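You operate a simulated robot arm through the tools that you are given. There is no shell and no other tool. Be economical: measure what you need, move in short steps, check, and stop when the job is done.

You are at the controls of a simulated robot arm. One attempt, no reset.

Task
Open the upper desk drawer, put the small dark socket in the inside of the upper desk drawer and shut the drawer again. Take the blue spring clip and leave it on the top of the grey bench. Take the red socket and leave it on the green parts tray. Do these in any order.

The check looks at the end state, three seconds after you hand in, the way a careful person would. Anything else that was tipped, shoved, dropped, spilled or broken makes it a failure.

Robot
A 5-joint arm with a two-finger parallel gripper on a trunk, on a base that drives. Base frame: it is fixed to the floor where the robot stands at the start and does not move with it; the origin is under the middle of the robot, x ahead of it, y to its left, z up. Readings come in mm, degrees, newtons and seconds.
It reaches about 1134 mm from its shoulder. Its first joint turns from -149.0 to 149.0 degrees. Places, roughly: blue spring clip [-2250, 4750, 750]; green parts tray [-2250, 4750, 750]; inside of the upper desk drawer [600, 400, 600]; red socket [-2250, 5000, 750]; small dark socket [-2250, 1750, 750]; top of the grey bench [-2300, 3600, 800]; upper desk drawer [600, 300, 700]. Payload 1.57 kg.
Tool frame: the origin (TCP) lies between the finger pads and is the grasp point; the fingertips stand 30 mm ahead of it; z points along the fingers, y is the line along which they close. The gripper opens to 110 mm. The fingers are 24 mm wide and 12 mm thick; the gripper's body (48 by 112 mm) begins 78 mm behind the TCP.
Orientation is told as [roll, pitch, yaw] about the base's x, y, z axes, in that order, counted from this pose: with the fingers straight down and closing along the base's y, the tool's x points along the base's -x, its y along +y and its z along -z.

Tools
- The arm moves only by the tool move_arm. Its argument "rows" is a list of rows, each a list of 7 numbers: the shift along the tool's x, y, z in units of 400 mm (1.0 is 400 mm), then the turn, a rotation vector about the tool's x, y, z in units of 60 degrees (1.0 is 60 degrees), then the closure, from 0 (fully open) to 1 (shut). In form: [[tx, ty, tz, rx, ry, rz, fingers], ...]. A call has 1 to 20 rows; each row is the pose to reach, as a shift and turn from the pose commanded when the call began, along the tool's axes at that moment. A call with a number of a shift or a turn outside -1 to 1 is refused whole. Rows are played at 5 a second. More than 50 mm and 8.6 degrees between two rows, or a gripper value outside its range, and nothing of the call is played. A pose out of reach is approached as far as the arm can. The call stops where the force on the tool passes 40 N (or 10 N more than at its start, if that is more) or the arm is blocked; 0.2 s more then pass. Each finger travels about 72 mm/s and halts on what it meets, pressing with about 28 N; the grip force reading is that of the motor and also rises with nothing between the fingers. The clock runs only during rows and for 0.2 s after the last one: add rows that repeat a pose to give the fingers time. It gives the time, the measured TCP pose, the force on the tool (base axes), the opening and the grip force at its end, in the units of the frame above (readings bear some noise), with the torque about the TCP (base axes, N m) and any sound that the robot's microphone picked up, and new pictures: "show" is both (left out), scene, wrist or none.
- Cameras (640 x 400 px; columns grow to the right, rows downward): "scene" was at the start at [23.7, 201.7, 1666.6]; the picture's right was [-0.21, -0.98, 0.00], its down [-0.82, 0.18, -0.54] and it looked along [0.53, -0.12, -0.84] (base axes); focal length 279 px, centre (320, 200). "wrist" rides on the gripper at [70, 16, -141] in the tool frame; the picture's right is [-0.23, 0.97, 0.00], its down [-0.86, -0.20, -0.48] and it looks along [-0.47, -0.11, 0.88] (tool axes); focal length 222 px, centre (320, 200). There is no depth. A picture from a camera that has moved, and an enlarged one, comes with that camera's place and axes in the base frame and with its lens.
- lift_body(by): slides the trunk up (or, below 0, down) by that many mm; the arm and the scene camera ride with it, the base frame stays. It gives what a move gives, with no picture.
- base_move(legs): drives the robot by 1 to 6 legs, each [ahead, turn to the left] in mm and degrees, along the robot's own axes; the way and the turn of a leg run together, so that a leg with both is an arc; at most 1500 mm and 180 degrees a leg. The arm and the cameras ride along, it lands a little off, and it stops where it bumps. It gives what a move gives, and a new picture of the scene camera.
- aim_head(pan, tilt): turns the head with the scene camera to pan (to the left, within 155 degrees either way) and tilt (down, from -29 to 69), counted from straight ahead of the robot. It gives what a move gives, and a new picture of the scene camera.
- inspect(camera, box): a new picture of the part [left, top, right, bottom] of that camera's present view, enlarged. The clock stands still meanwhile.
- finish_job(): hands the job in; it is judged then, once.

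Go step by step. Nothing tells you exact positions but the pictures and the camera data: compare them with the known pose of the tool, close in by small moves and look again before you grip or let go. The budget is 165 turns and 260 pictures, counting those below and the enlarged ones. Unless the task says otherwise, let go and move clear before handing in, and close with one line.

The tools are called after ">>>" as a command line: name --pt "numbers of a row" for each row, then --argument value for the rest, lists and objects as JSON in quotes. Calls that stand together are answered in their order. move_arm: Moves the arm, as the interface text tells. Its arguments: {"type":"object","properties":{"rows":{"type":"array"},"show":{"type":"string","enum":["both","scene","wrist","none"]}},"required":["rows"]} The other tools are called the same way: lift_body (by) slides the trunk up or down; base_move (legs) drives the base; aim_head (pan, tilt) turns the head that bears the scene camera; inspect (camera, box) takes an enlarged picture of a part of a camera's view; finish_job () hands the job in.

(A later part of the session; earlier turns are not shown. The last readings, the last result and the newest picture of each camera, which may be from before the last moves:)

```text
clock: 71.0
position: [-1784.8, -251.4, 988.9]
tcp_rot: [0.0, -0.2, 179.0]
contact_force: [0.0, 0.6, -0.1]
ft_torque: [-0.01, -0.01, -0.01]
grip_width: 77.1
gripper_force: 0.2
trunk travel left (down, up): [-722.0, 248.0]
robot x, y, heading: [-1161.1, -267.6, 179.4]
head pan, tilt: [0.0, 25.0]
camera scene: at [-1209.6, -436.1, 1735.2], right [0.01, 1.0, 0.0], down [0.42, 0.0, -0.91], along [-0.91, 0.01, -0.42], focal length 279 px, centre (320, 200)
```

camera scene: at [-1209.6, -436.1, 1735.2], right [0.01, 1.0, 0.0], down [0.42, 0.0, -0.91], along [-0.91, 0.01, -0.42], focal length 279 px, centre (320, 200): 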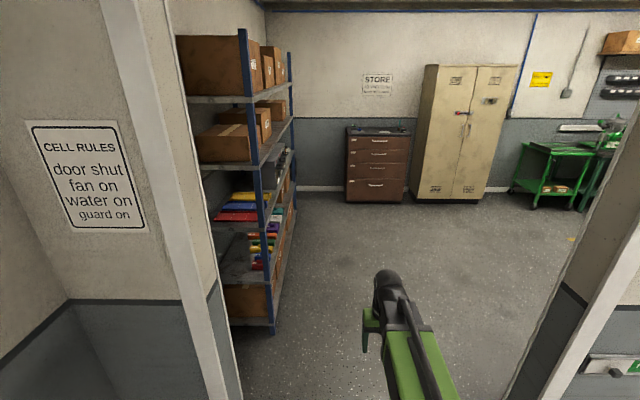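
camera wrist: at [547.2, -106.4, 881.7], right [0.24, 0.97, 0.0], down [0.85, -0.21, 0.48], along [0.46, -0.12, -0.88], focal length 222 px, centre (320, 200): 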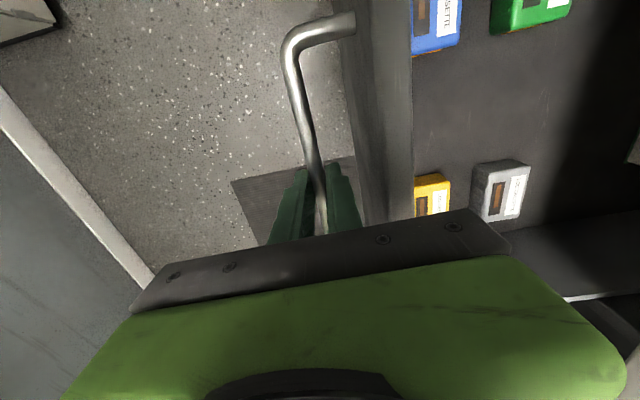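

The store continues to +y, with a green cart visible. I drive through the doorway and turn right.

>>> base_move --legs '[[1500, 0], [200, 0], [0, -90]]'

>>> aim_head --pan -30 --tilt 25

>>> aim_head --pan 20 --tilt 25

```text
clock: 83.4
position: [-2813.9, 367.9, 989.2]
tcp_rot: [0.0, -0.1, 89.5]
contact_force: [0.2, -1.2, 0.2]
ft_torque: [-0.01, 0.06, 0.01]
grip_width: 77.0
gripper_force: 0.0
trunk travel left (down, up): [-722.0, 248.0]
robot x, y, heading: [-2824.4, -253.2, 89.9]
head pan, tilt: [0.0, 25.0]
camera scene: at [-2993.6, -207.0, 1735.3], right [1.0, 0.0, 0.0], down [0.0, -0.42, -0.91], along [0.0, 0.91, -0.42], focal length 279 px, centre (320, 200)
```

scene: 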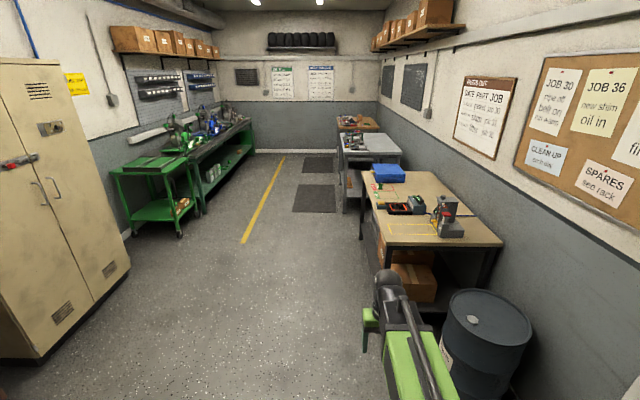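

```text
clock: 84.4
position: [-2814.6, 368.1, 988.8]
tcp_rot: [-0.1, -0.1, 89.5]
contact_force: [0.0, 0.5, 0.0]
ft_torque: [0.02, -0.01, 0.0]
grip_width: 77.1
gripper_force: 0.1
trunk travel left (down, up): [-722.0, 248.0]
robot x, y, heading: [-2823.1, -257.7, 89.8]
head pan, tilt: [-30.0, 25.0]
camera scene: at [-2949.2, -220.2, 1735.2], right [0.87, -0.5, 0.0], down [-0.21, -0.37, -0.91], along [0.45, 0.78, -0.42], focal length 279 px, centre (320, 200)
```

scene: 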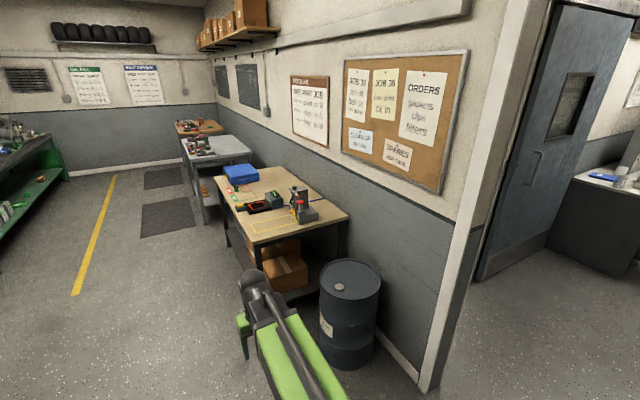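

```text
clock: 85.5
position: [-2814.8, 368.7, 988.5]
tcp_rot: [0.1, -0.1, 89.5]
contact_force: [-0.4, -0.2, -0.3]
ft_torque: [-0.03, -0.03, -0.03]
grip_width: 77.2
gripper_force: 0.1
trunk travel left (down, up): [-722.0, 248.0]
robot x, y, heading: [-2821.3, -254.4, 89.7]
head pan, tilt: [20.0, 25.0]
camera scene: at [-3026.6, -213.1, 1735.2], right [0.94, 0.34, 0.0], down [0.14, -0.4, -0.91], along [-0.31, 0.85, -0.42], focal length 279 px, centre (320, 200)
```

scene: 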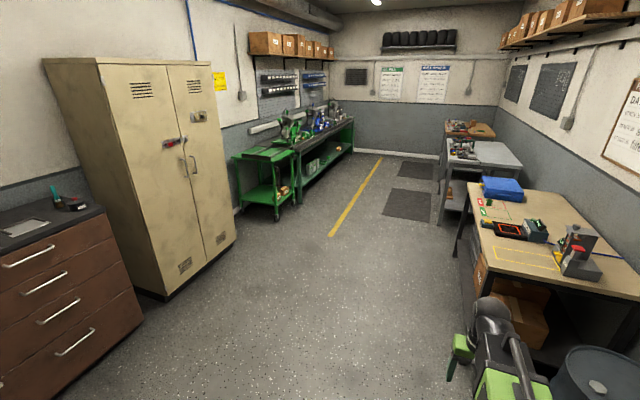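

The tan bench (dark socket, y≈1750), grey bench (y≈3600) and brown bench (y≈4750) line the right wall, front edges about x=-2550. I drive forward, edging left to x≈-3000.

>>> base_move --legs '[[700, 15], [700, -15], [450, 0]]'

>>> aim_head --pan -80 --tilt 45

```text
clock: 95.2
position: [-2996.2, 2206.0, 989.2]
tcp_rot: [0.0, -0.1, 89.5]
contact_force: [0.4, 0.6, 0.4]
ft_torque: [-0.01, 0.0, 0.01]
grip_width: 77.0
gripper_force: 0.0
trunk travel left (down, up): [-722.0, 248.0]
robot x, y, heading: [-3007.0, 1585.5, 90.2]
head pan, tilt: [20.0, 25.0]
camera scene: at [-3207.0, 1625.2, 1735.1], right [0.94, 0.34, 0.0], down [0.14, -0.4, -0.91], along [-0.31, 0.85, -0.42], focal length 279 px, centre (320, 200)
```

scene: 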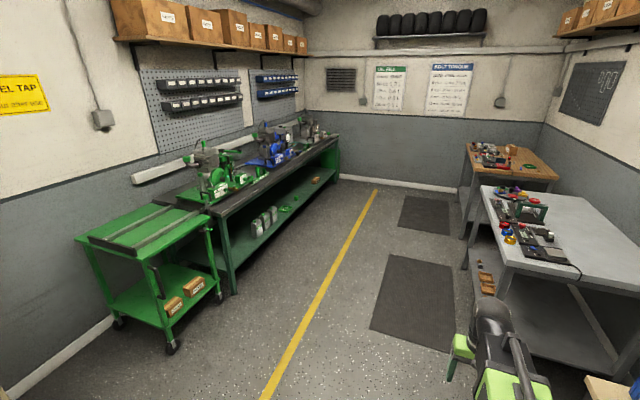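

```text
clock: 96.9
position: [-2994.8, 2206.1, 989.3]
tcp_rot: [0.0, -0.2, 89.4]
contact_force: [-0.5, 0.9, -0.3]
ft_torque: [0.0, -0.04, 0.02]
grip_width: 77.2
gripper_force: 0.1
trunk travel left (down, up): [-722.0, 248.0]
robot x, y, heading: [-3004.2, 1579.6, 90.1]
head pan, tilt: [-80.0, 45.0]
camera scene: at [-3095.5, 1551.9, 1704.6], right [0.17, -0.98, 0.0], down [-0.7, -0.12, -0.71], along [0.7, 0.12, -0.71], focal length 279 px, centre (320, 200)
```

scene: 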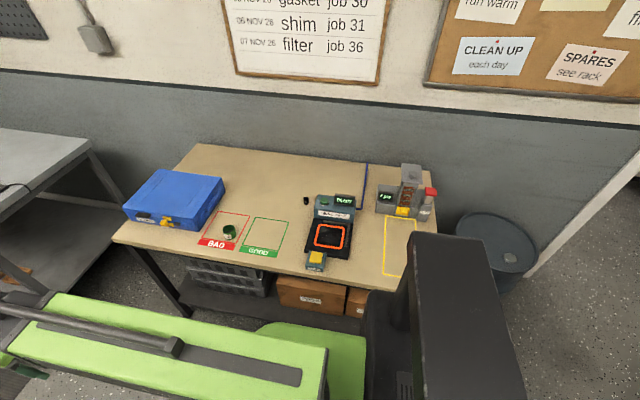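

I zoom on the tan bench to spot the small dark socket.

>>> inspect --camera "scene" --box '[190, 160, 350, 275]'

>>> inspect --camera "scene" --box '[290, 155, 450, 275]'

```text
3.48 times, centred on (270, 218) of scene
camera zoom: at [-3095.5, 1551.9, 1704.6], right [0.17, -0.98, 0.0], down [-0.7, -0.12, -0.71], along [0.7, 0.12, -0.71], focal length 971 px, centre (494, 139)
```

zoom: 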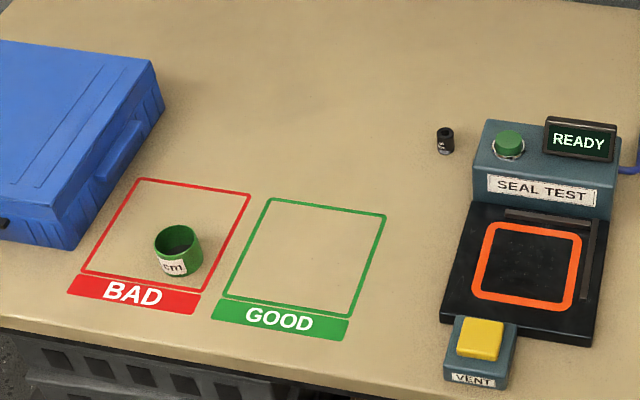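

```text
3.33 times, centred on (370, 215) of scene
camera zoom: at [-3095.5, 1551.9, 1704.6], right [0.17, -0.98, 0.0], down [-0.7, -0.12, -0.71], along [0.7, 0.12, -0.71], focal length 931 px, centre (153, 150)
```

zoom: 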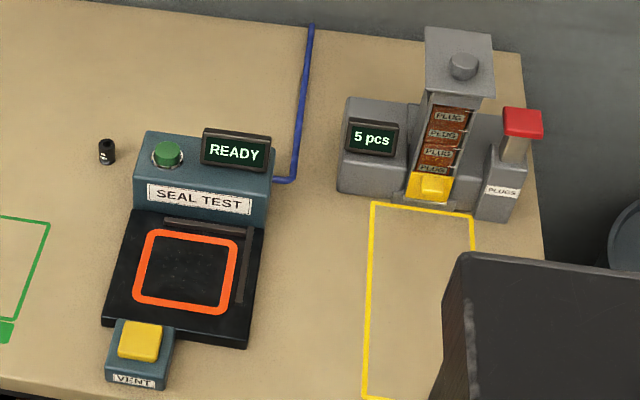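

The small dark socket stands at about (-2190, 1781) beside the seal tester. I swing the tool over in two calls, staying high.

>>> move_arm --pt "0.053 -0.1 0 0 0 0 0.45" --pt "0.106 -0.2 0 0 0 0 0.45" --pt "0.159 -0.3 0 0 0 0 0.45" --pt "0.212 -0.4 0 0 0 0 0.45" --pt "0.265 -0.5 0 0 0 0 0.45" --pt "0.318 -0.6 0 0 0 0 0.45" --pt "0.371 -0.7 0 0 0 0 0.45" --pt "0.424 -0.8 0 0 0 0 0.45" --pt "0.477 -0.9 0 0 0 0 0.45" --pt "0.53 -1.0 0 0 0 0 0.45" --show "none"

>>> move_arm --pt "0.053 -0.1 0 0 0 0 0.45" --pt "0.106 -0.2 0 0 0 0 0.45" --pt "0.159 -0.3 0 0 0 0 0.45" --pt "0.212 -0.4 0 0 0 0 0.45" --pt "0.265 -0.5 0 0 0 0 0.45" --pt "0.318 -0.6 0 0 0 0 0.45" --pt "0.371 -0.7 0 0 0 0 0.45" --pt "0.424 -0.8 0 0 0 0 0.45" --pt "0.477 -0.9 0 0 0 0 0.45" --pt "0.52 -0.98 0 0 0 0 0.45"

```text
clock: 99.1
position: [-2596.0, 1989.4, 989.7]
tcp_rot: [0.1, -0.1, 89.5]
contact_force: [0.0, 0.5, -0.4]
ft_torque: [0.02, 0.0, 0.01]
grip_width: 60.6
gripper_force: 0.2
out of reach, approached as far as the arm can: row 4, 5, 6, 7, 8
trunk travel left (down, up): [-722.0, 248.0]
robot x, y, heading: [-3004.2, 1583.5, 89.8]
head pan, tilt: [-80.0, 45.0]
```

```text
clock: 101.3
position: [-2205.3, 1779.9, 988.4]
tcp_rot: [0.0, -0.1, 89.5]
contact_force: [0.5, 0.6, 0.9]
ft_torque: [-0.01, -0.02, 0.0]
grip_width: 60.8
gripper_force: 0.1
trunk travel left (down, up): [-722.0, 248.0]
robot x, y, heading: [-3004.9, 1583.4, 90.1]
head pan, tilt: [-80.0, 45.0]
camera scene: at [-3095.0, 1551.4, 1704.6], right [0.17, -0.98, 0.0], down [-0.7, -0.12, -0.71], along [0.7, 0.12, -0.71], focal length 279 px, centre (320, 200)
camera wrist: at [-2222.8, 1709.5, 1130.8], right [-0.97, 0.24, 0.0], down [0.21, 0.85, 0.48], along [0.11, 0.47, -0.88], focal length 222 px, centre (320, 200)
```

scene: 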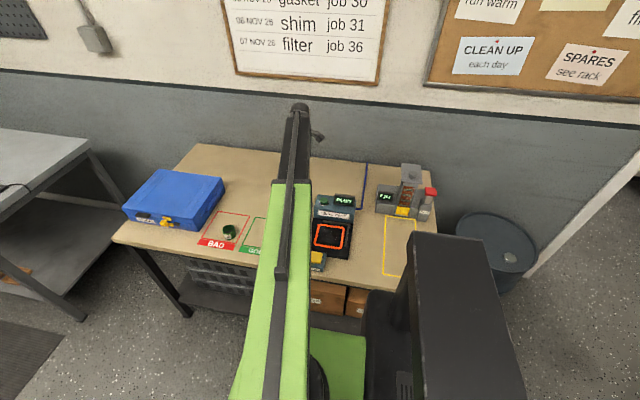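
wrist: 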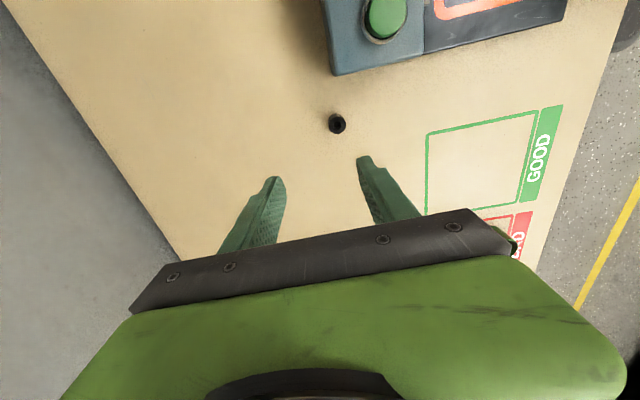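

Triangulated, the socket is nearer (-2234, 1775) with a tabletop around z≈780. I correct, lower 110 mm and look again.

>>> move_arm --pt "0.012 0.072 0 0 0 0 0.45" --show "none"

>>> lift_body --by -110

>>> inspect --camera "wrist" --box '[200, 40, 460, 240]'

```text
clock: 101.7
position: [-2235.8, 1774.3, 988.6]
tcp_rot: [-0.1, -0.2, 89.6]
contact_force: [0.3, 0.3, 0.2]
ft_torque: [-0.01, -0.02, -0.01]
grip_width: 60.5
gripper_force: 0.1
trunk travel left (down, up): [-722.0, 248.0]
robot x, y, heading: [-3007.0, 1587.0, 89.6]
head pan, tilt: [-80.0, 45.0]
```

```text
clock: 103.1
position: [-2235.7, 1775.6, 878.0]
tcp_rot: [0.0, 0.0, 89.5]
contact_force: [0.4, -0.1, -0.1]
ft_torque: [-0.01, 0.0, -0.02]
grip_width: 60.6
gripper_force: 0.0
trunk travel left (down, up): [-612.0, 358.0]
robot x, y, heading: [-3005.5, 1581.3, 89.9]
head pan, tilt: [-80.0, 45.0]
```

```text
2.00 times, centred on (330, 140) of wrist
camera zoom: at [-2252.9, 1705.2, 1021.0], right [-0.97, 0.24, 0.0], down [0.21, 0.85, 0.48], along [0.11, 0.47, -0.88], focal length 444 px, centre (300, 320)
```

zoom: 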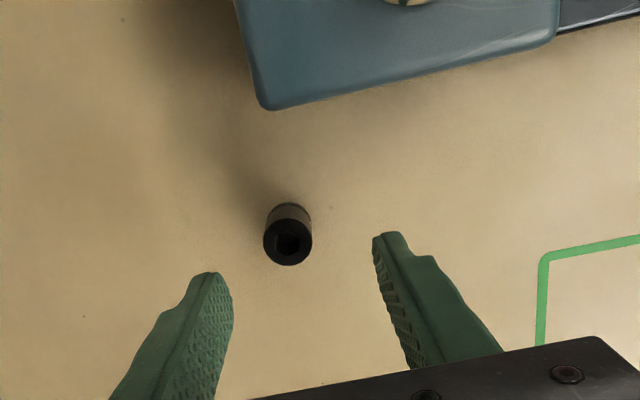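

Socket top seems near z≈825 at y≈1767. I shift 7 mm in -y and lower 35 mm more, then check.

>>> move_arm --pt "0.017 0 0 0 0 0 0.45" --show "none"

>>> lift_body --by -30

>>> inspect --camera "wrist" --box '[200, 40, 460, 240]'

>>> inspect --camera "scene" --box '[240, 100, 400, 200]'

```text
clock: 103.5
position: [-2235.0, 1767.0, 877.6]
tcp_rot: [0.0, -0.1, 89.5]
contact_force: [-0.1, -0.7, 0.0]
ft_torque: [0.04, 0.04, 0.02]
grip_width: 60.3
gripper_force: 0.0
trunk travel left (down, up): [-612.0, 358.0]
robot x, y, heading: [-3003.8, 1581.9, 89.8]
head pan, tilt: [-80.0, 45.0]
```

```text
clock: 104.3
position: [-2236.1, 1766.8, 848.8]
tcp_rot: [0.0, 0.0, 89.5]
contact_force: [-0.1, 0.3, 1.0]
ft_torque: [0.0, -0.01, 0.03]
grip_width: 60.7
gripper_force: 0.1
trunk travel left (down, up): [-582.0, 388.0]
robot x, y, heading: [-3005.3, 1583.6, 89.8]
head pan, tilt: [-80.0, 45.0]
```

```text
2.00 times, centred on (330, 140) of wrist
camera zoom: at [-2253.1, 1698.5, 990.9], right [-0.97, 0.24, 0.0], down [0.21, 0.85, 0.48], along [0.11, 0.47, -0.88], focal length 444 px, centre (300, 320)
```

zoom: 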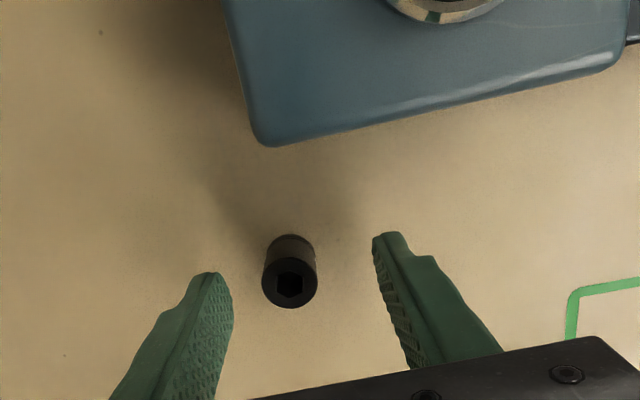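

```text
4.00 times, centred on (320, 150) of scene
camera zoom: at [-3095.5, 1551.7, 1564.5], right [0.17, -0.98, 0.0], down [-0.7, -0.12, -0.71], along [0.7, 0.12, -0.71], focal length 1117 px, centre (320, 400)
```

zoom: 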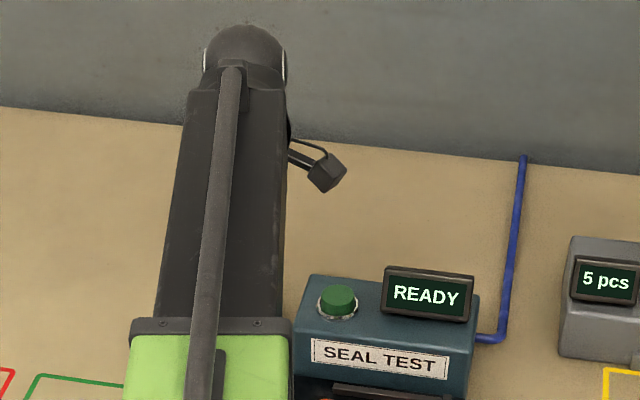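

Top of the socket is at z≈825, the table about z≈797, socket ≈22 mm wide. I lower 16 mm so the tips surround it, and check.

>>> lift_body --by -16

>>> inspect --camera "wrist" --box '[200, 40, 460, 240]'

```text
clock: 104.9
position: [-2235.8, 1767.7, 832.7]
tcp_rot: [0.1, -0.1, 89.5]
contact_force: [0.4, 0.5, 0.6]
ft_torque: [-0.06, -0.03, 0.01]
grip_width: 60.8
gripper_force: 0.1
trunk travel left (down, up): [-566.0, 404.0]
robot x, y, heading: [-3003.5, 1580.3, 89.7]
head pan, tilt: [-80.0, 45.0]
```

```text
2.00 times, centred on (330, 140) of wrist
camera zoom: at [-2253.1, 1698.5, 974.9], right [-0.97, 0.24, 0.0], down [0.21, 0.85, 0.48], along [0.11, 0.47, -0.88], focal length 444 px, centre (300, 320)
```

zoom: 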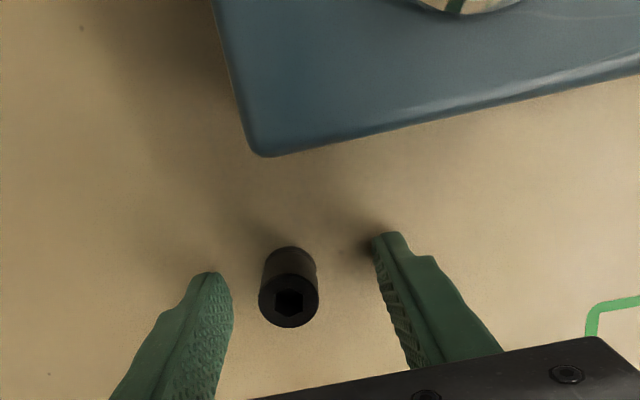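

The socket is centred within a few mm. I nudge +x 4 mm, down 3 mm, and close.

>>> move_arm --pt "0 -0.01 0.008 0 0 0 0.45" --pt "0 -0.01 0.008 0 0 0 0.65" --pt "0 -0.01 0.008 0 0 0 0.85" --pt "0 -0.01 0.008 0 0 0 0.9" --pt "0 -0.01 0.008 0 0 0 0.9" --show "wrist"

```text
clock: 106.1
position: [-2232.7, 1768.6, 832.8]
tcp_rot: [0.1, -0.1, 89.4]
contact_force: [0.5, 0.1, 0.1]
ft_torque: [0.02, 0.03, -0.02]
grip_width: 20.9
gripper_force: 27.8
out of reach, approached as far as the arm can: row 1, 2, 3, 4, 5
trunk travel left (down, up): [-566.0, 404.0]
robot x, y, heading: [-3004.1, 1581.2, 89.9]
head pan, tilt: [-80.0, 45.0]
camera wrist: at [-2249.2, 1698.5, 974.9], right [-0.97, 0.24, 0.0], down [0.21, 0.85, 0.48], along [0.11, 0.47, -0.88], focal length 222 px, centre (320, 200)
```

wrist: 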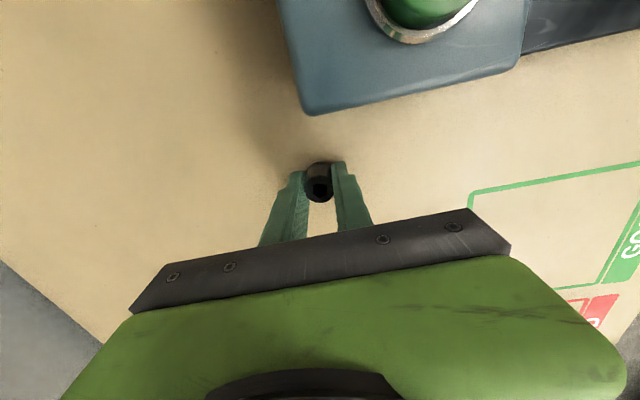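

The socket is gripped (20.9 mm). I lift it, then swing the arm back ahead of the robot for the drive.

>>> lift_body --by 180

>>> move_arm --pt "-0.05 0.095 0 0 0 0 0.9" --pt "-0.1 0.19 0 0 0 0 0.9" --pt "-0.15 0.285 0 0 0 0 0.9" --pt "-0.2 0.38 0 0 0 0 0.9" --pt "-0.25 0.475 0 0 0 0 0.9" --pt "-0.3 0.57 0 0 0 0 0.9" --pt "-0.35 0.665 0 0 0 0 0.9" --pt "-0.4 0.76 0 0 0 0 0.9" --pt "-0.45 0.855 0 0 0 0 0.9" --pt "-0.5 0.95 0 0 0 0 0.9" --show "none"

>>> move_arm --pt "-0.055 0.095 0 0 0 0 0.9" --pt "-0.11 0.19 0 0 0 0 0.9" --pt "-0.165 0.285 0 0 0 0 0.9" --pt "-0.22 0.38 0 0 0 0 0.9" --pt "-0.275 0.475 0 0 0 0 0.9" --pt "-0.33 0.57 0 0 0 0 0.9" --pt "-0.385 0.665 0 0 0 0 0.9" --pt "-0.44 0.76 0 0 0 0 0.9" --pt "-0.495 0.855 0 0 0 0 0.9" --pt "-0.55 0.95 0 0 0 0 0.9" --show "wrist"

```text
clock: 108.1
position: [-2230.5, 1769.0, 1013.5]
tcp_rot: [0.0, -0.2, 89.5]
contact_force: [0.8, 0.0, -0.2]
ft_torque: [-0.01, -0.02, 0.01]
grip_width: 20.9
gripper_force: 28.0
trunk travel left (down, up): [-746.0, 224.0]
robot x, y, heading: [-3004.1, 1582.2, 90.1]
head pan, tilt: [-80.0, 45.0]
```

```text
clock: 110.3
position: [-2609.5, 1974.1, 1013.9]
tcp_rot: [0.0, -0.1, 89.5]
contact_force: [0.3, 0.5, -0.4]
ft_torque: [-0.01, 0.04, 0.02]
grip_width: 20.7
gripper_force: 27.7
out of reach, approached as far as the arm can: row 10
trunk travel left (down, up): [-746.0, 224.0]
robot x, y, heading: [-3002.7, 1582.0, 89.7]
head pan, tilt: [-80.0, 45.0]
```

```text
clock: 112.5
position: [-2983.7, 2197.2, 1013.4]
tcp_rot: [-0.1, 0.0, 89.3]
contact_force: [0.1, 0.2, -0.6]
ft_torque: [0.03, 0.01, 0.01]
grip_width: 21.0
gripper_force: 28.0
out of reach, approached as far as the arm can: row 1, 2, 3, 4, 5, 6, 7
trunk travel left (down, up): [-746.0, 224.0]
robot x, y, heading: [-3007.8, 1579.8, 89.8]
head pan, tilt: [-80.0, 45.0]
camera wrist: at [-3002.8, 2128.1, 1154.9], right [-0.97, 0.24, 0.0], down [0.21, 0.85, 0.48], along [0.11, 0.47, -0.88], focal length 222 px, centre (320, 200)
```

wrist: 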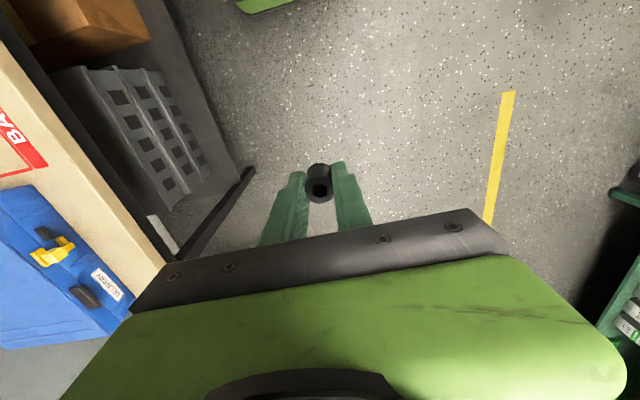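

Socket is held. I reverse out along the same path and turn to face the doorway.

>>> base_move --legs '[[-450, 0], [-700, 15], [-700, -15], [0, -90]]'

>>> aim_head --pan 0 --tilt 30

```text
clock: 125.9
position: [-2206.7, -302.1, 1012.6]
tcp_rot: [-0.1, -0.1, -0.1]
contact_force: [-0.2, 0.0, -0.4]
ft_torque: [-0.04, -0.02, 0.0]
grip_width: 20.7
gripper_force: 28.0
trunk travel left (down, up): [-746.0, 224.0]
robot x, y, heading: [-2819.7, -286.8, 0.4]
head pan, tilt: [-80.0, 45.0]
camera scene: at [-2853.7, -195.3, 1728.5], right [-0.98, -0.18, 0.0], down [-0.13, 0.7, -0.71], along [0.13, -0.7, -0.71], focal length 279 px, centre (320, 200)
```

scene: 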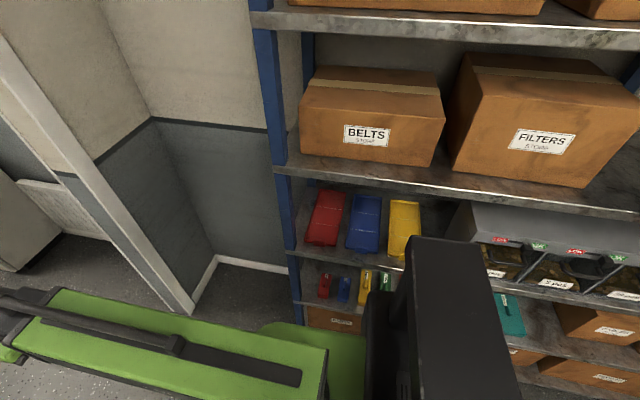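

```text
clock: 127.5
position: [-2205.7, -303.6, 1013.6]
tcp_rot: [0.0, -0.1, -0.1]
contact_force: [-0.5, 0.6, 0.4]
ft_torque: [0.02, -0.02, 0.01]
grip_width: 20.9
gripper_force: 27.4
trunk travel left (down, up): [-746.0, 224.0]
robot x, y, heading: [-2821.5, -287.8, 0.4]
head pan, tilt: [0.0, 30.0]
camera scene: at [-2777.9, -115.8, 1751.2], right [0.01, -1.0, 0.0], down [-0.5, 0.0, -0.87], along [0.87, 0.0, -0.5], focal length 279 px, centre (320, 200)
```

scene: 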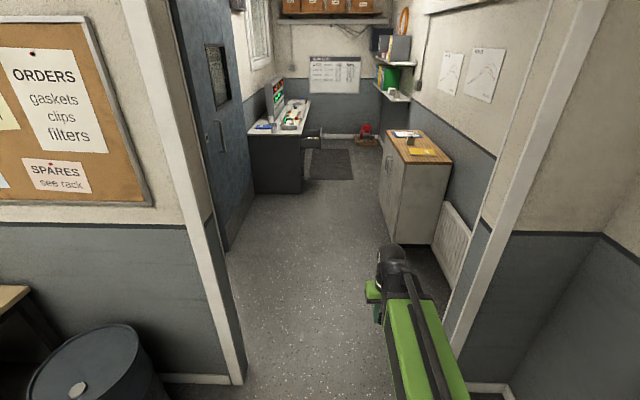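

The way is clear. I drive through to the desk, ending about (-40, -70) with the arm ahead.

>>> base_move --legs '[[1500, 0], [650, 18], [600, -18]]'

>>> aim_head --pan 5 --tilt 58

```text
clock: 141.1
position: [528.1, -71.1, 1012.7]
tcp_rot: [-0.1, -0.1, -0.1]
contact_force: [-0.1, 0.4, 0.5]
ft_torque: [-0.02, 0.02, -0.04]
grip_width: 20.9
gripper_force: 27.2
trunk travel left (down, up): [-746.0, 224.0]
robot x, y, heading: [-82.3, -58.1, 0.5]
head pan, tilt: [0.0, 30.0]
camera scene: at [-43.1, 114.8, 1751.2], right [0.01, -1.0, 0.0], down [-0.5, 0.0, -0.87], along [0.87, 0.0, -0.5], focal length 279 px, centre (320, 200)
```

scene: 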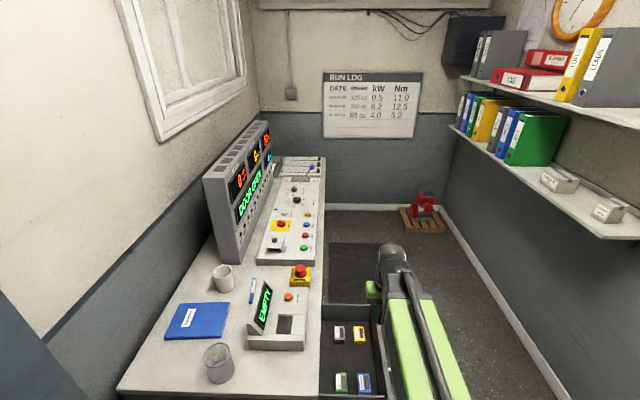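

```text
clock: 142.1
position: [528.0, -72.3, 1013.4]
tcp_rot: [-0.1, -0.1, 0.0]
contact_force: [0.4, 0.0, -0.3]
ft_torque: [0.01, 0.02, 0.02]
grip_width: 20.8
gripper_force: 27.7
trunk travel left (down, up): [-746.0, 224.0]
robot x, y, heading: [-87.4, -52.2, 0.5]
head pan, tilt: [5.0, 58.0]
camera scene: at [-65.5, 120.7, 1711.5], right [0.09, -1.0, 0.0], down [-0.84, -0.08, -0.53], along [0.53, 0.05, -0.85], focal length 279 px, centre (320, 200)
```

scene: 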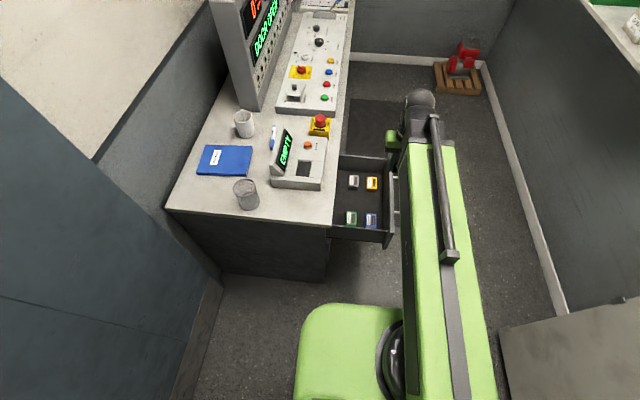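

The drawer is still open. I move the held socket over the drawer's free middle at about (620, -5).

>>> move_arm --pt "-0.08 0.055 0 0 0 0 0.9" --pt "-0.16 0.11 0 0 0 0 0.9" --pt "-0.23 0.165 0 0 0 0 0.9" --show "wrist"

>>> lift_body --by -120

>>> inspect --camera "wrist" --box '[0, 0, 640, 400]'

```text
clock: 142.9
position: [619.8, -5.4, 1012.9]
tcp_rot: [-0.1, -0.1, -0.1]
contact_force: [-0.9, 0.9, -0.1]
ft_torque: [-0.01, 0.02, -0.03]
grip_width: 20.6
gripper_force: 27.9
trunk travel left (down, up): [-746.0, 224.0]
robot x, y, heading: [-87.4, -55.2, 0.2]
head pan, tilt: [5.0, 58.0]
camera wrist: at [549.9, 11.4, 1154.8], right [0.23, 0.97, 0.0], down [0.85, -0.2, 0.48], along [0.47, -0.11, -0.88], focal length 222 px, centre (320, 200)
```

wrist: 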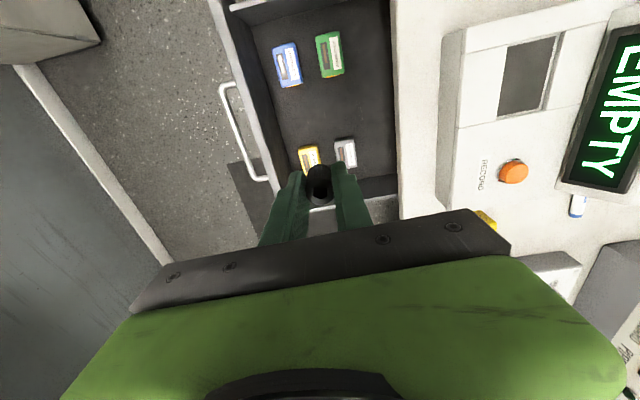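

```text
clock: 144.4
position: [618.7, -6.7, 892.5]
tcp_rot: [-0.2, 0.0, -0.2]
contact_force: [0.0, 0.4, 0.8]
ft_torque: [-0.01, 0.02, -0.04]
grip_width: 21.1
gripper_force: 27.5
trunk travel left (down, up): [-626.0, 344.0]
robot x, y, heading: [-87.9, -53.2, 0.3]
head pan, tilt: [5.0, 58.0]
```

```text
1.00 times, centred on (320, 200) of wrist (not enlarged: the box is as wide or as high as the picture)
camera zoom: at [549.1, 10.9, 1035.0], right [0.23, 0.97, 0.0], down [0.85, -0.2, 0.48], along [0.47, -0.11, -0.88], focal length 222 px, centre (320, 200)
```

zoom: 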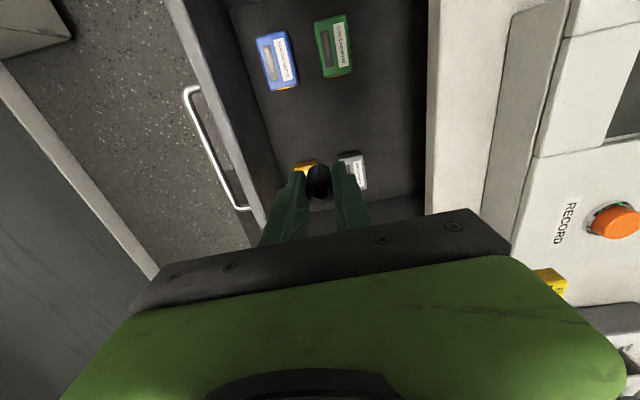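

Cassette tops are at z≈655, so the drawer floor is about 635–645; the free middle (x≈555–665) is under the tool. I lower in steps.

>>> lift_body --by -170

>>> inspect --camera "wrist" --box '[0, 0, 640, 400]'

>>> inspect --camera "scene" --box '[260, 60, 480, 200]'

```text
clock: 146.3
position: [619.0, -6.1, 723.1]
tcp_rot: [0.0, 0.0, -0.2]
contact_force: [-0.1, -0.3, -0.7]
ft_torque: [-0.01, 0.02, 0.04]
grip_width: 21.0
gripper_force: 27.9
trunk travel left (down, up): [-456.0, 514.0]
robot x, y, heading: [-88.6, -53.4, 0.1]
head pan, tilt: [5.0, 58.0]
```

```text
1.00 times, centred on (320, 200) of wrist (not enlarged: the box is as wide or as high as the picture)
camera zoom: at [549.2, 10.9, 865.0], right [0.23, 0.97, 0.0], down [0.85, -0.2, 0.48], along [0.47, -0.11, -0.88], focal length 222 px, centre (320, 200)
```

zoom: 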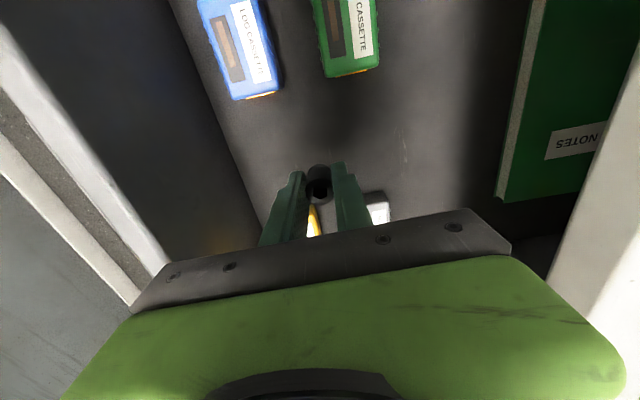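

```text
2.86 times, centred on (370, 130) of scene
camera zoom: at [-65.5, 120.7, 1421.5], right [0.09, -1.0, 0.0], down [-0.84, -0.08, -0.53], along [0.53, 0.05, -0.85], focal length 798 px, centre (177, 400)
```

zoom: 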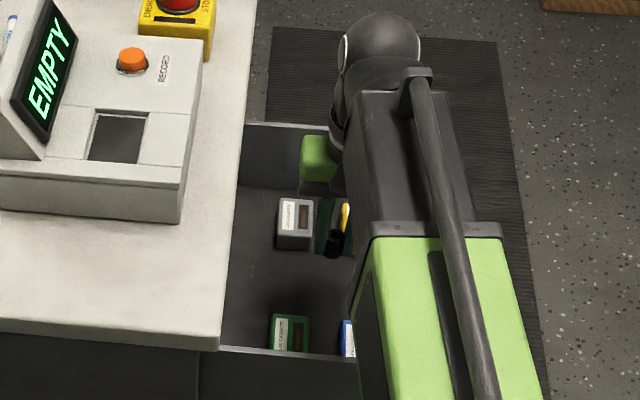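

Still room below. I lower 30 mm further, then small steps watching the force.

>>> lift_body --by -32

>>> inspect --camera "scene" --box '[320, 50, 420, 150]'

>>> inspect --camera "wrist" --box '[220, 60, 420, 240]'

```text
clock: 147.1
position: [619.4, -6.4, 690.5]
tcp_rot: [-0.1, -0.1, -0.2]
contact_force: [0.0, 0.4, -1.2]
ft_torque: [-0.01, -0.01, 0.02]
grip_width: 20.7
gripper_force: 27.7
trunk travel left (down, up): [-424.0, 546.0]
robot x, y, heading: [-88.0, -57.3, 0.2]
head pan, tilt: [5.0, 58.0]
```

```text
4.00 times, centred on (370, 100) of scene
camera zoom: at [-65.5, 120.7, 1389.4], right [0.09, -1.0, 0.0], down [-0.84, -0.08, -0.53], along [0.53, 0.05, -0.85], focal length 1117 px, centre (120, 600)
```

zoom: 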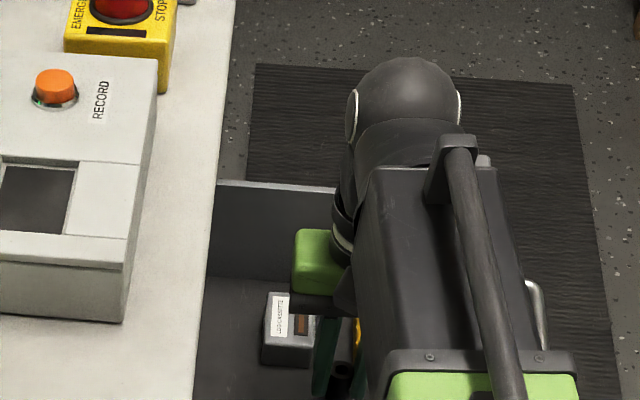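

```text
2.22 times, centred on (320, 150) of wrist
camera zoom: at [549.1, 10.9, 833.0], right [0.23, 0.97, 0.0], down [0.85, -0.2, 0.48], along [0.47, -0.11, -0.88], focal length 494 px, centre (320, 311)
```

zoom: 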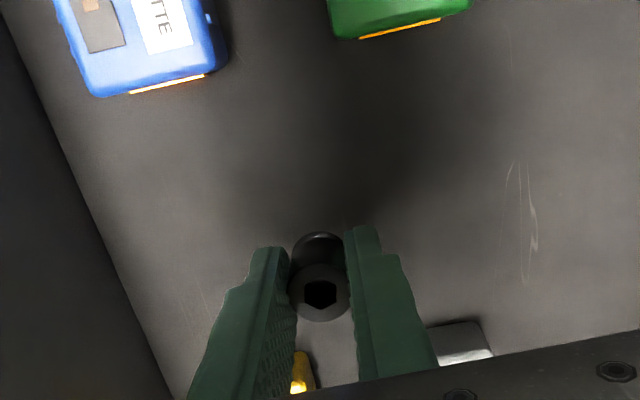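

>>> lift_body --by -10

>>> lift_body --by -5

>>> inspect --camera "wrist" --box '[220, 60, 420, 240]'

```text
clock: 147.6
position: [619.2, -5.6, 681.3]
tcp_rot: [-0.2, 0.0, -0.1]
contact_force: [0.0, 0.9, -0.5]
ft_torque: [0.01, 0.0, 0.01]
grip_width: 21.0
gripper_force: 27.8
trunk travel left (down, up): [-414.0, 556.0]
robot x, y, heading: [-86.2, -55.3, 0.2]
head pan, tilt: [5.0, 58.0]
```

```text
clock: 148.2
position: [619.6, -5.7, 675.9]
tcp_rot: [0.0, -0.1, 0.0]
contact_force: [-0.2, 0.3, -0.7]
ft_torque: [-0.03, -0.01, -0.02]
grip_width: 20.5
gripper_force: 28.2
trunk travel left (down, up): [-409.0, 561.0]
robot x, y, heading: [-87.0, -55.7, 0.2]
head pan, tilt: [5.0, 58.0]
```

```text
2.22 times, centred on (320, 150) of wrist
camera zoom: at [549.2, 10.9, 818.0], right [0.23, 0.97, 0.0], down [0.85, -0.2, 0.48], along [0.47, -0.11, -0.88], focal length 494 px, centre (320, 311)
```

zoom: 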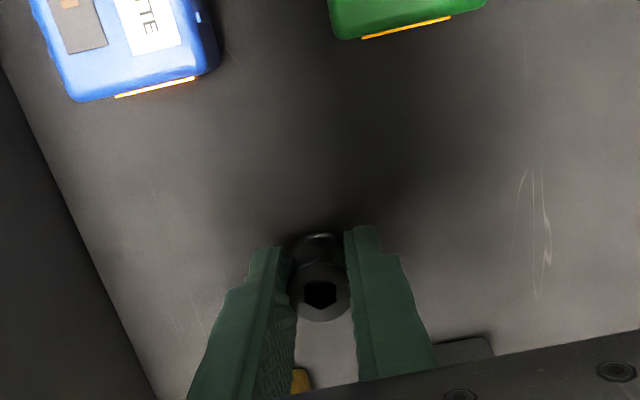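

>>> lift_body --by -5

>>> lift_body --by -5

>>> inspect --camera "wrist" --box '[220, 60, 420, 240]'

```text
clock: 148.7
position: [619.5, -6.4, 670.5]
tcp_rot: [-0.1, 0.0, -0.1]
contact_force: [1.0, 0.3, 0.0]
ft_torque: [-0.01, 0.05, 0.01]
grip_width: 20.9
gripper_force: 27.7
trunk travel left (down, up): [-404.0, 566.0]
robot x, y, heading: [-89.7, -57.6, 0.3]
head pan, tilt: [5.0, 58.0]
```

```text
clock: 149.2
position: [618.8, -6.1, 665.2]
tcp_rot: [-0.2, -0.2, 0.0]
contact_force: [0.8, 0.2, -0.5]
ft_torque: [0.0, 0.02, 0.0]
grip_width: 20.9
gripper_force: 28.2
trunk travel left (down, up): [-399.0, 571.0]
robot x, y, heading: [-87.0, -54.8, 0.6]
head pan, tilt: [5.0, 58.0]
```

```text
2.22 times, centred on (320, 150) of wrist
camera zoom: at [549.2, 10.9, 808.0], right [0.23, 0.97, 0.0], down [0.85, -0.2, 0.48], along [0.47, -0.11, -0.88], focal length 494 px, centre (320, 311)
```

zoom: 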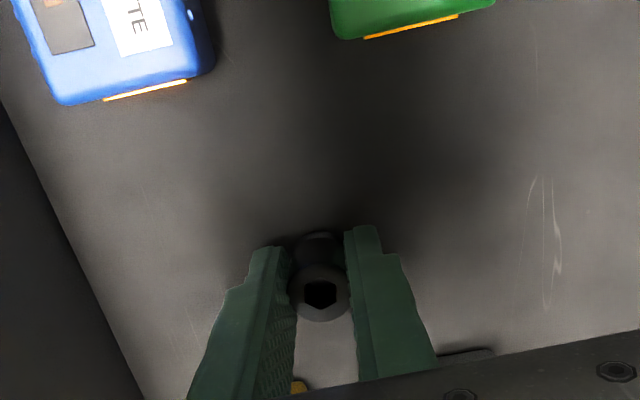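

>>> lift_body --by -5

>>> lift_body --by -5

>>> lift_body --by -5

>>> inspect --camera "wrist" --box '[220, 60, 420, 240]'

```text
clock: 149.8
position: [618.5, -4.5, 661.0]
tcp_rot: [-0.1, -0.1, -0.1]
contact_force: [0.0, 0.9, 0.4]
ft_torque: [0.0, -0.03, 0.0]
grip_width: 20.8
gripper_force: 27.7
trunk travel left (down, up): [-394.0, 576.0]
robot x, y, heading: [-88.8, -53.9, 0.3]
head pan, tilt: [5.0, 58.0]
```

```text
clock: 150.3
position: [619.5, -5.3, 655.7]
tcp_rot: [0.0, -0.1, -0.1]
contact_force: [-0.2, -0.1, -0.3]
ft_torque: [0.01, -0.03, 0.0]
grip_width: 20.8
gripper_force: 28.1
trunk travel left (down, up): [-389.0, 581.0]
robot x, y, heading: [-87.5, -56.4, 0.3]
head pan, tilt: [5.0, 58.0]
```

```text
clock: 150.9
position: [619.3, -5.5, 651.1]
tcp_rot: [0.0, -0.2, -0.1]
contact_force: [2.0, 1.4, 17.3]
ft_torque: [0.18, 0.06, -0.07]
grip_width: 20.7
gripper_force: 27.6
trunk travel left (down, up): [-384.0, 586.0]
robot x, y, heading: [-89.3, -57.1, 0.4]
head pan, tilt: [5.0, 58.0]
```

```text
2.22 times, centred on (320, 150) of wrist
camera zoom: at [548.5, 11.0, 793.9], right [0.23, 0.97, 0.0], down [0.85, -0.2, 0.48], along [0.47, -0.11, -0.88], focal length 494 px, centre (320, 311)
```

zoom: 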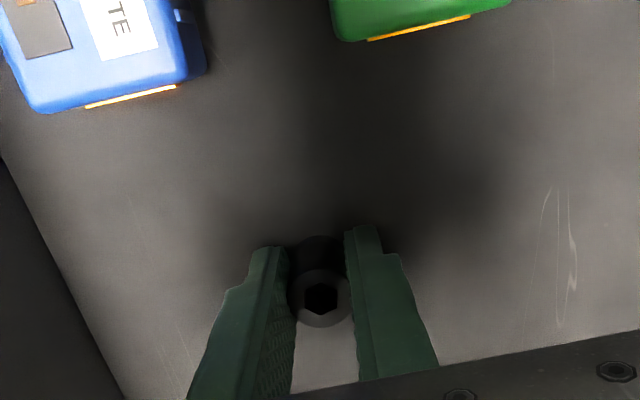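

Contact with the drawer floor (17 N). I ease up 1 mm, then open modestly.

>>> lift_body --by 2

>>> move_arm --pt "0 0 0 0 0 0 0.75" --pt "0 0 0 0 0 0 0.6" --pt "0 0 0 0 0 0 0.5" --pt "0 0 0 0 0 0 0.5" --show "wrist"

>>> lift_body --by 120

>>> inspect --camera "wrist" --box '[100, 0, 500, 250]'

```text
clock: 151.4
position: [618.8, -6.3, 653.3]
tcp_rot: [0.0, -0.1, -0.1]
contact_force: [1.0, -0.4, -0.8]
ft_torque: [-0.03, 0.0, 0.02]
grip_width: 20.7
gripper_force: 27.7
trunk travel left (down, up): [-386.0, 584.0]
robot x, y, heading: [-88.5, -52.5, 0.4]
head pan, tilt: [5.0, 58.0]
```

```text
clock: 152.4
position: [620.1, -5.5, 653.4]
tcp_rot: [-0.1, -0.1, -0.2]
contact_force: [-0.2, -0.5, -0.6]
ft_torque: [-0.01, -0.02, -0.01]
grip_width: 55.1
gripper_force: 0.1
trunk travel left (down, up): [-386.0, 584.0]
robot x, y, heading: [-85.7, -57.4, 0.0]
head pan, tilt: [5.0, 58.0]
camera wrist: at [549.2, 10.9, 795.0], right [0.23, 0.97, 0.0], down [0.85, -0.2, 0.48], along [0.47, -0.11, -0.88], focal length 222 px, centre (320, 200)
```

wrist: 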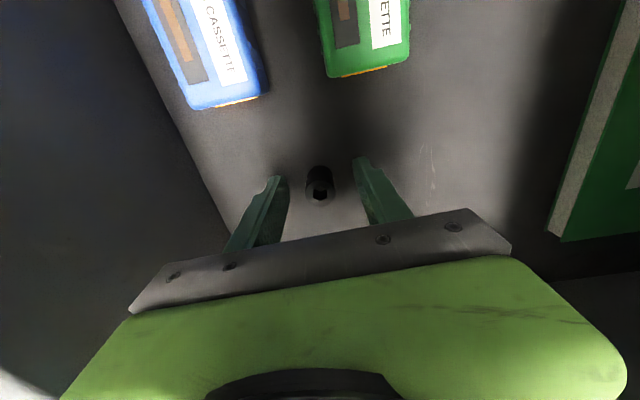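

```text
clock: 153.9
position: [618.5, -4.6, 772.0]
tcp_rot: [0.0, -0.2, -0.1]
contact_force: [0.2, -0.2, -0.1]
ft_torque: [0.0, 0.01, -0.02]
grip_width: 55.1
gripper_force: 0.0
trunk travel left (down, up): [-506.0, 464.0]
robot x, y, heading: [-90.3, -55.2, 0.3]
head pan, tilt: [5.0, 58.0]
```

```text
1.60 times, centred on (300, 125) of wrist
camera zoom: at [549.2, 10.9, 914.9], right [0.23, 0.97, 0.0], down [0.85, -0.2, 0.48], along [0.47, -0.11, -0.88], focal length 355 px, centre (352, 320)
```

zoom: 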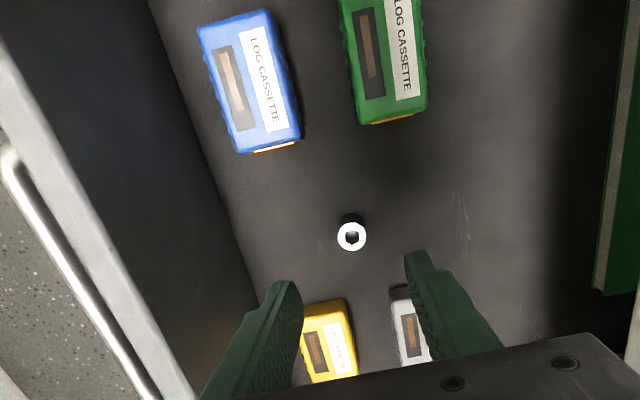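

The socket stands in the drawer. Next I rise, go back over the handle bar (y≈-163) and grip it to push the drawer shut.

>>> lift_body --by 100

>>> move_arm --pt "0 -0.1 0 0 0 0 0.68" --pt "0 -0.2 0 0 0 0 0.68" --pt "0 -0.3 0 0 0 0 0.68" --pt "-0.005 -0.395 0 0 0 0 0.68" --pt "-0.005 -0.395 0 0 0 0 0.68" --show "wrist"

>>> inspect --camera "wrist" --box '[160, 0, 560, 250]'

```text
clock: 155.2
position: [620.3, -6.0, 873.3]
tcp_rot: [-0.1, -0.2, -0.1]
contact_force: [0.3, 0.4, 0.7]
ft_torque: [0.01, 0.04, 0.0]
grip_width: 54.9
gripper_force: 0.1
trunk travel left (down, up): [-606.0, 364.0]
robot x, y, heading: [-87.3, -55.7, 0.3]
head pan, tilt: [5.0, 58.0]
```

```text
clock: 156.4
position: [622.7, -164.1, 871.9]
tcp_rot: [0.0, -0.1, 0.0]
contact_force: [0.6, -0.1, 0.4]
ft_torque: [-0.01, 0.0, 0.03]
grip_width: 35.2
gripper_force: 0.1
trunk travel left (down, up): [-606.0, 364.0]
robot x, y, heading: [-86.2, -57.6, 0.4]
head pan, tilt: [5.0, 58.0]
camera wrist: at [551.2, -147.4, 1015.0], right [0.23, 0.97, 0.0], down [0.85, -0.2, 0.48], along [0.47, -0.11, -0.88], focal length 222 px, centre (320, 200)
```

wrist: 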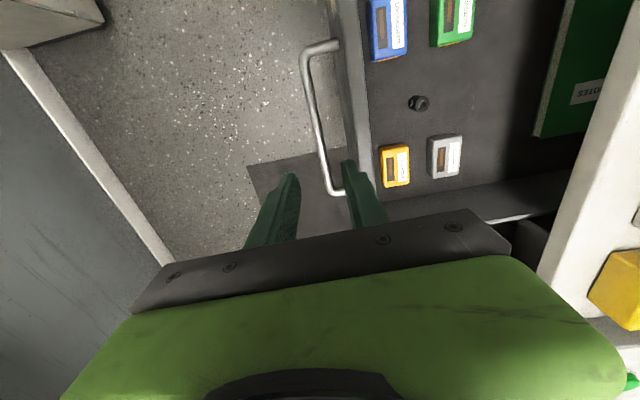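

```text
1.60 times, centred on (360, 125) of wrist
camera zoom: at [551.2, -147.4, 1015.0], right [0.23, 0.97, 0.0], down [0.85, -0.2, 0.48], along [0.47, -0.11, -0.88], focal length 355 px, centre (256, 320)
```

zoom: 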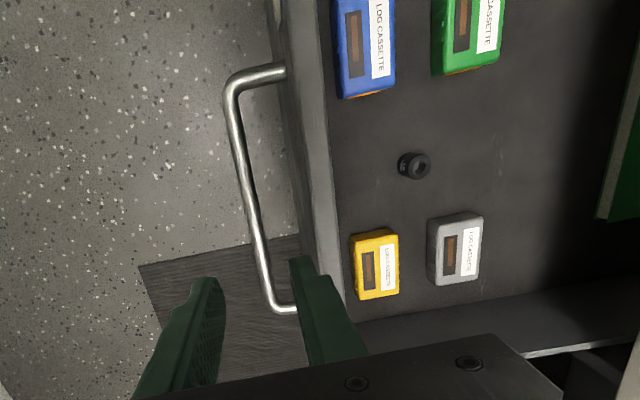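

Aligned (bar ≈ -165). I lower and grip the bar.

>>> lift_body --by -133

>>> move_arm --pt "0 0 0 0 0 0 0.95" --pt "0 0 0 0 0 0 0.95" --pt "0 0 0 0 0 0 0.95" --show "wrist"

```text
clock: 158.0
position: [622.5, -163.2, 740.0]
tcp_rot: [-0.2, -0.1, -0.1]
contact_force: [-0.3, -0.1, 0.1]
ft_torque: [-0.03, -0.04, 0.03]
grip_width: 35.2
gripper_force: 0.0
trunk travel left (down, up): [-473.0, 497.0]
robot x, y, heading: [-88.1, -52.8, 0.2]
head pan, tilt: [5.0, 58.0]
```

```text
clock: 158.8
position: [621.6, -163.5, 739.6]
tcp_rot: [0.0, -0.1, -0.2]
contact_force: [1.5, 0.1, 1.7]
ft_torque: [-0.01, 0.07, -0.71]
grip_width: 11.9
gripper_force: 29.4
trunk travel left (down, up): [-473.0, 497.0]
robot x, y, heading: [-87.9, -56.9, 0.3]
head pan, tilt: [5.0, 58.0]
camera wrist: at [551.2, -146.9, 882.0], right [0.23, 0.97, 0.0], down [0.85, -0.2, 0.48], along [0.47, -0.11, -0.88], focal length 222 px, centre (320, 200)
```

wrist: 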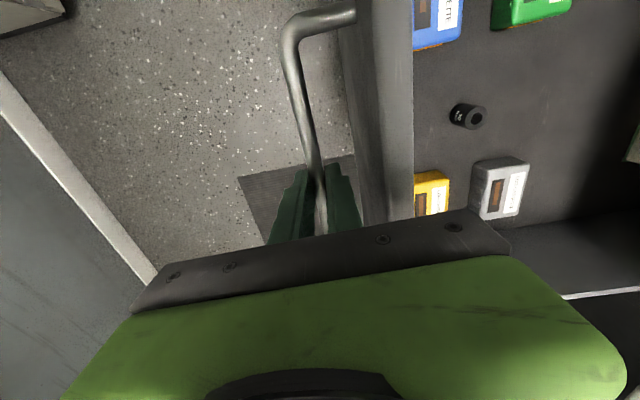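

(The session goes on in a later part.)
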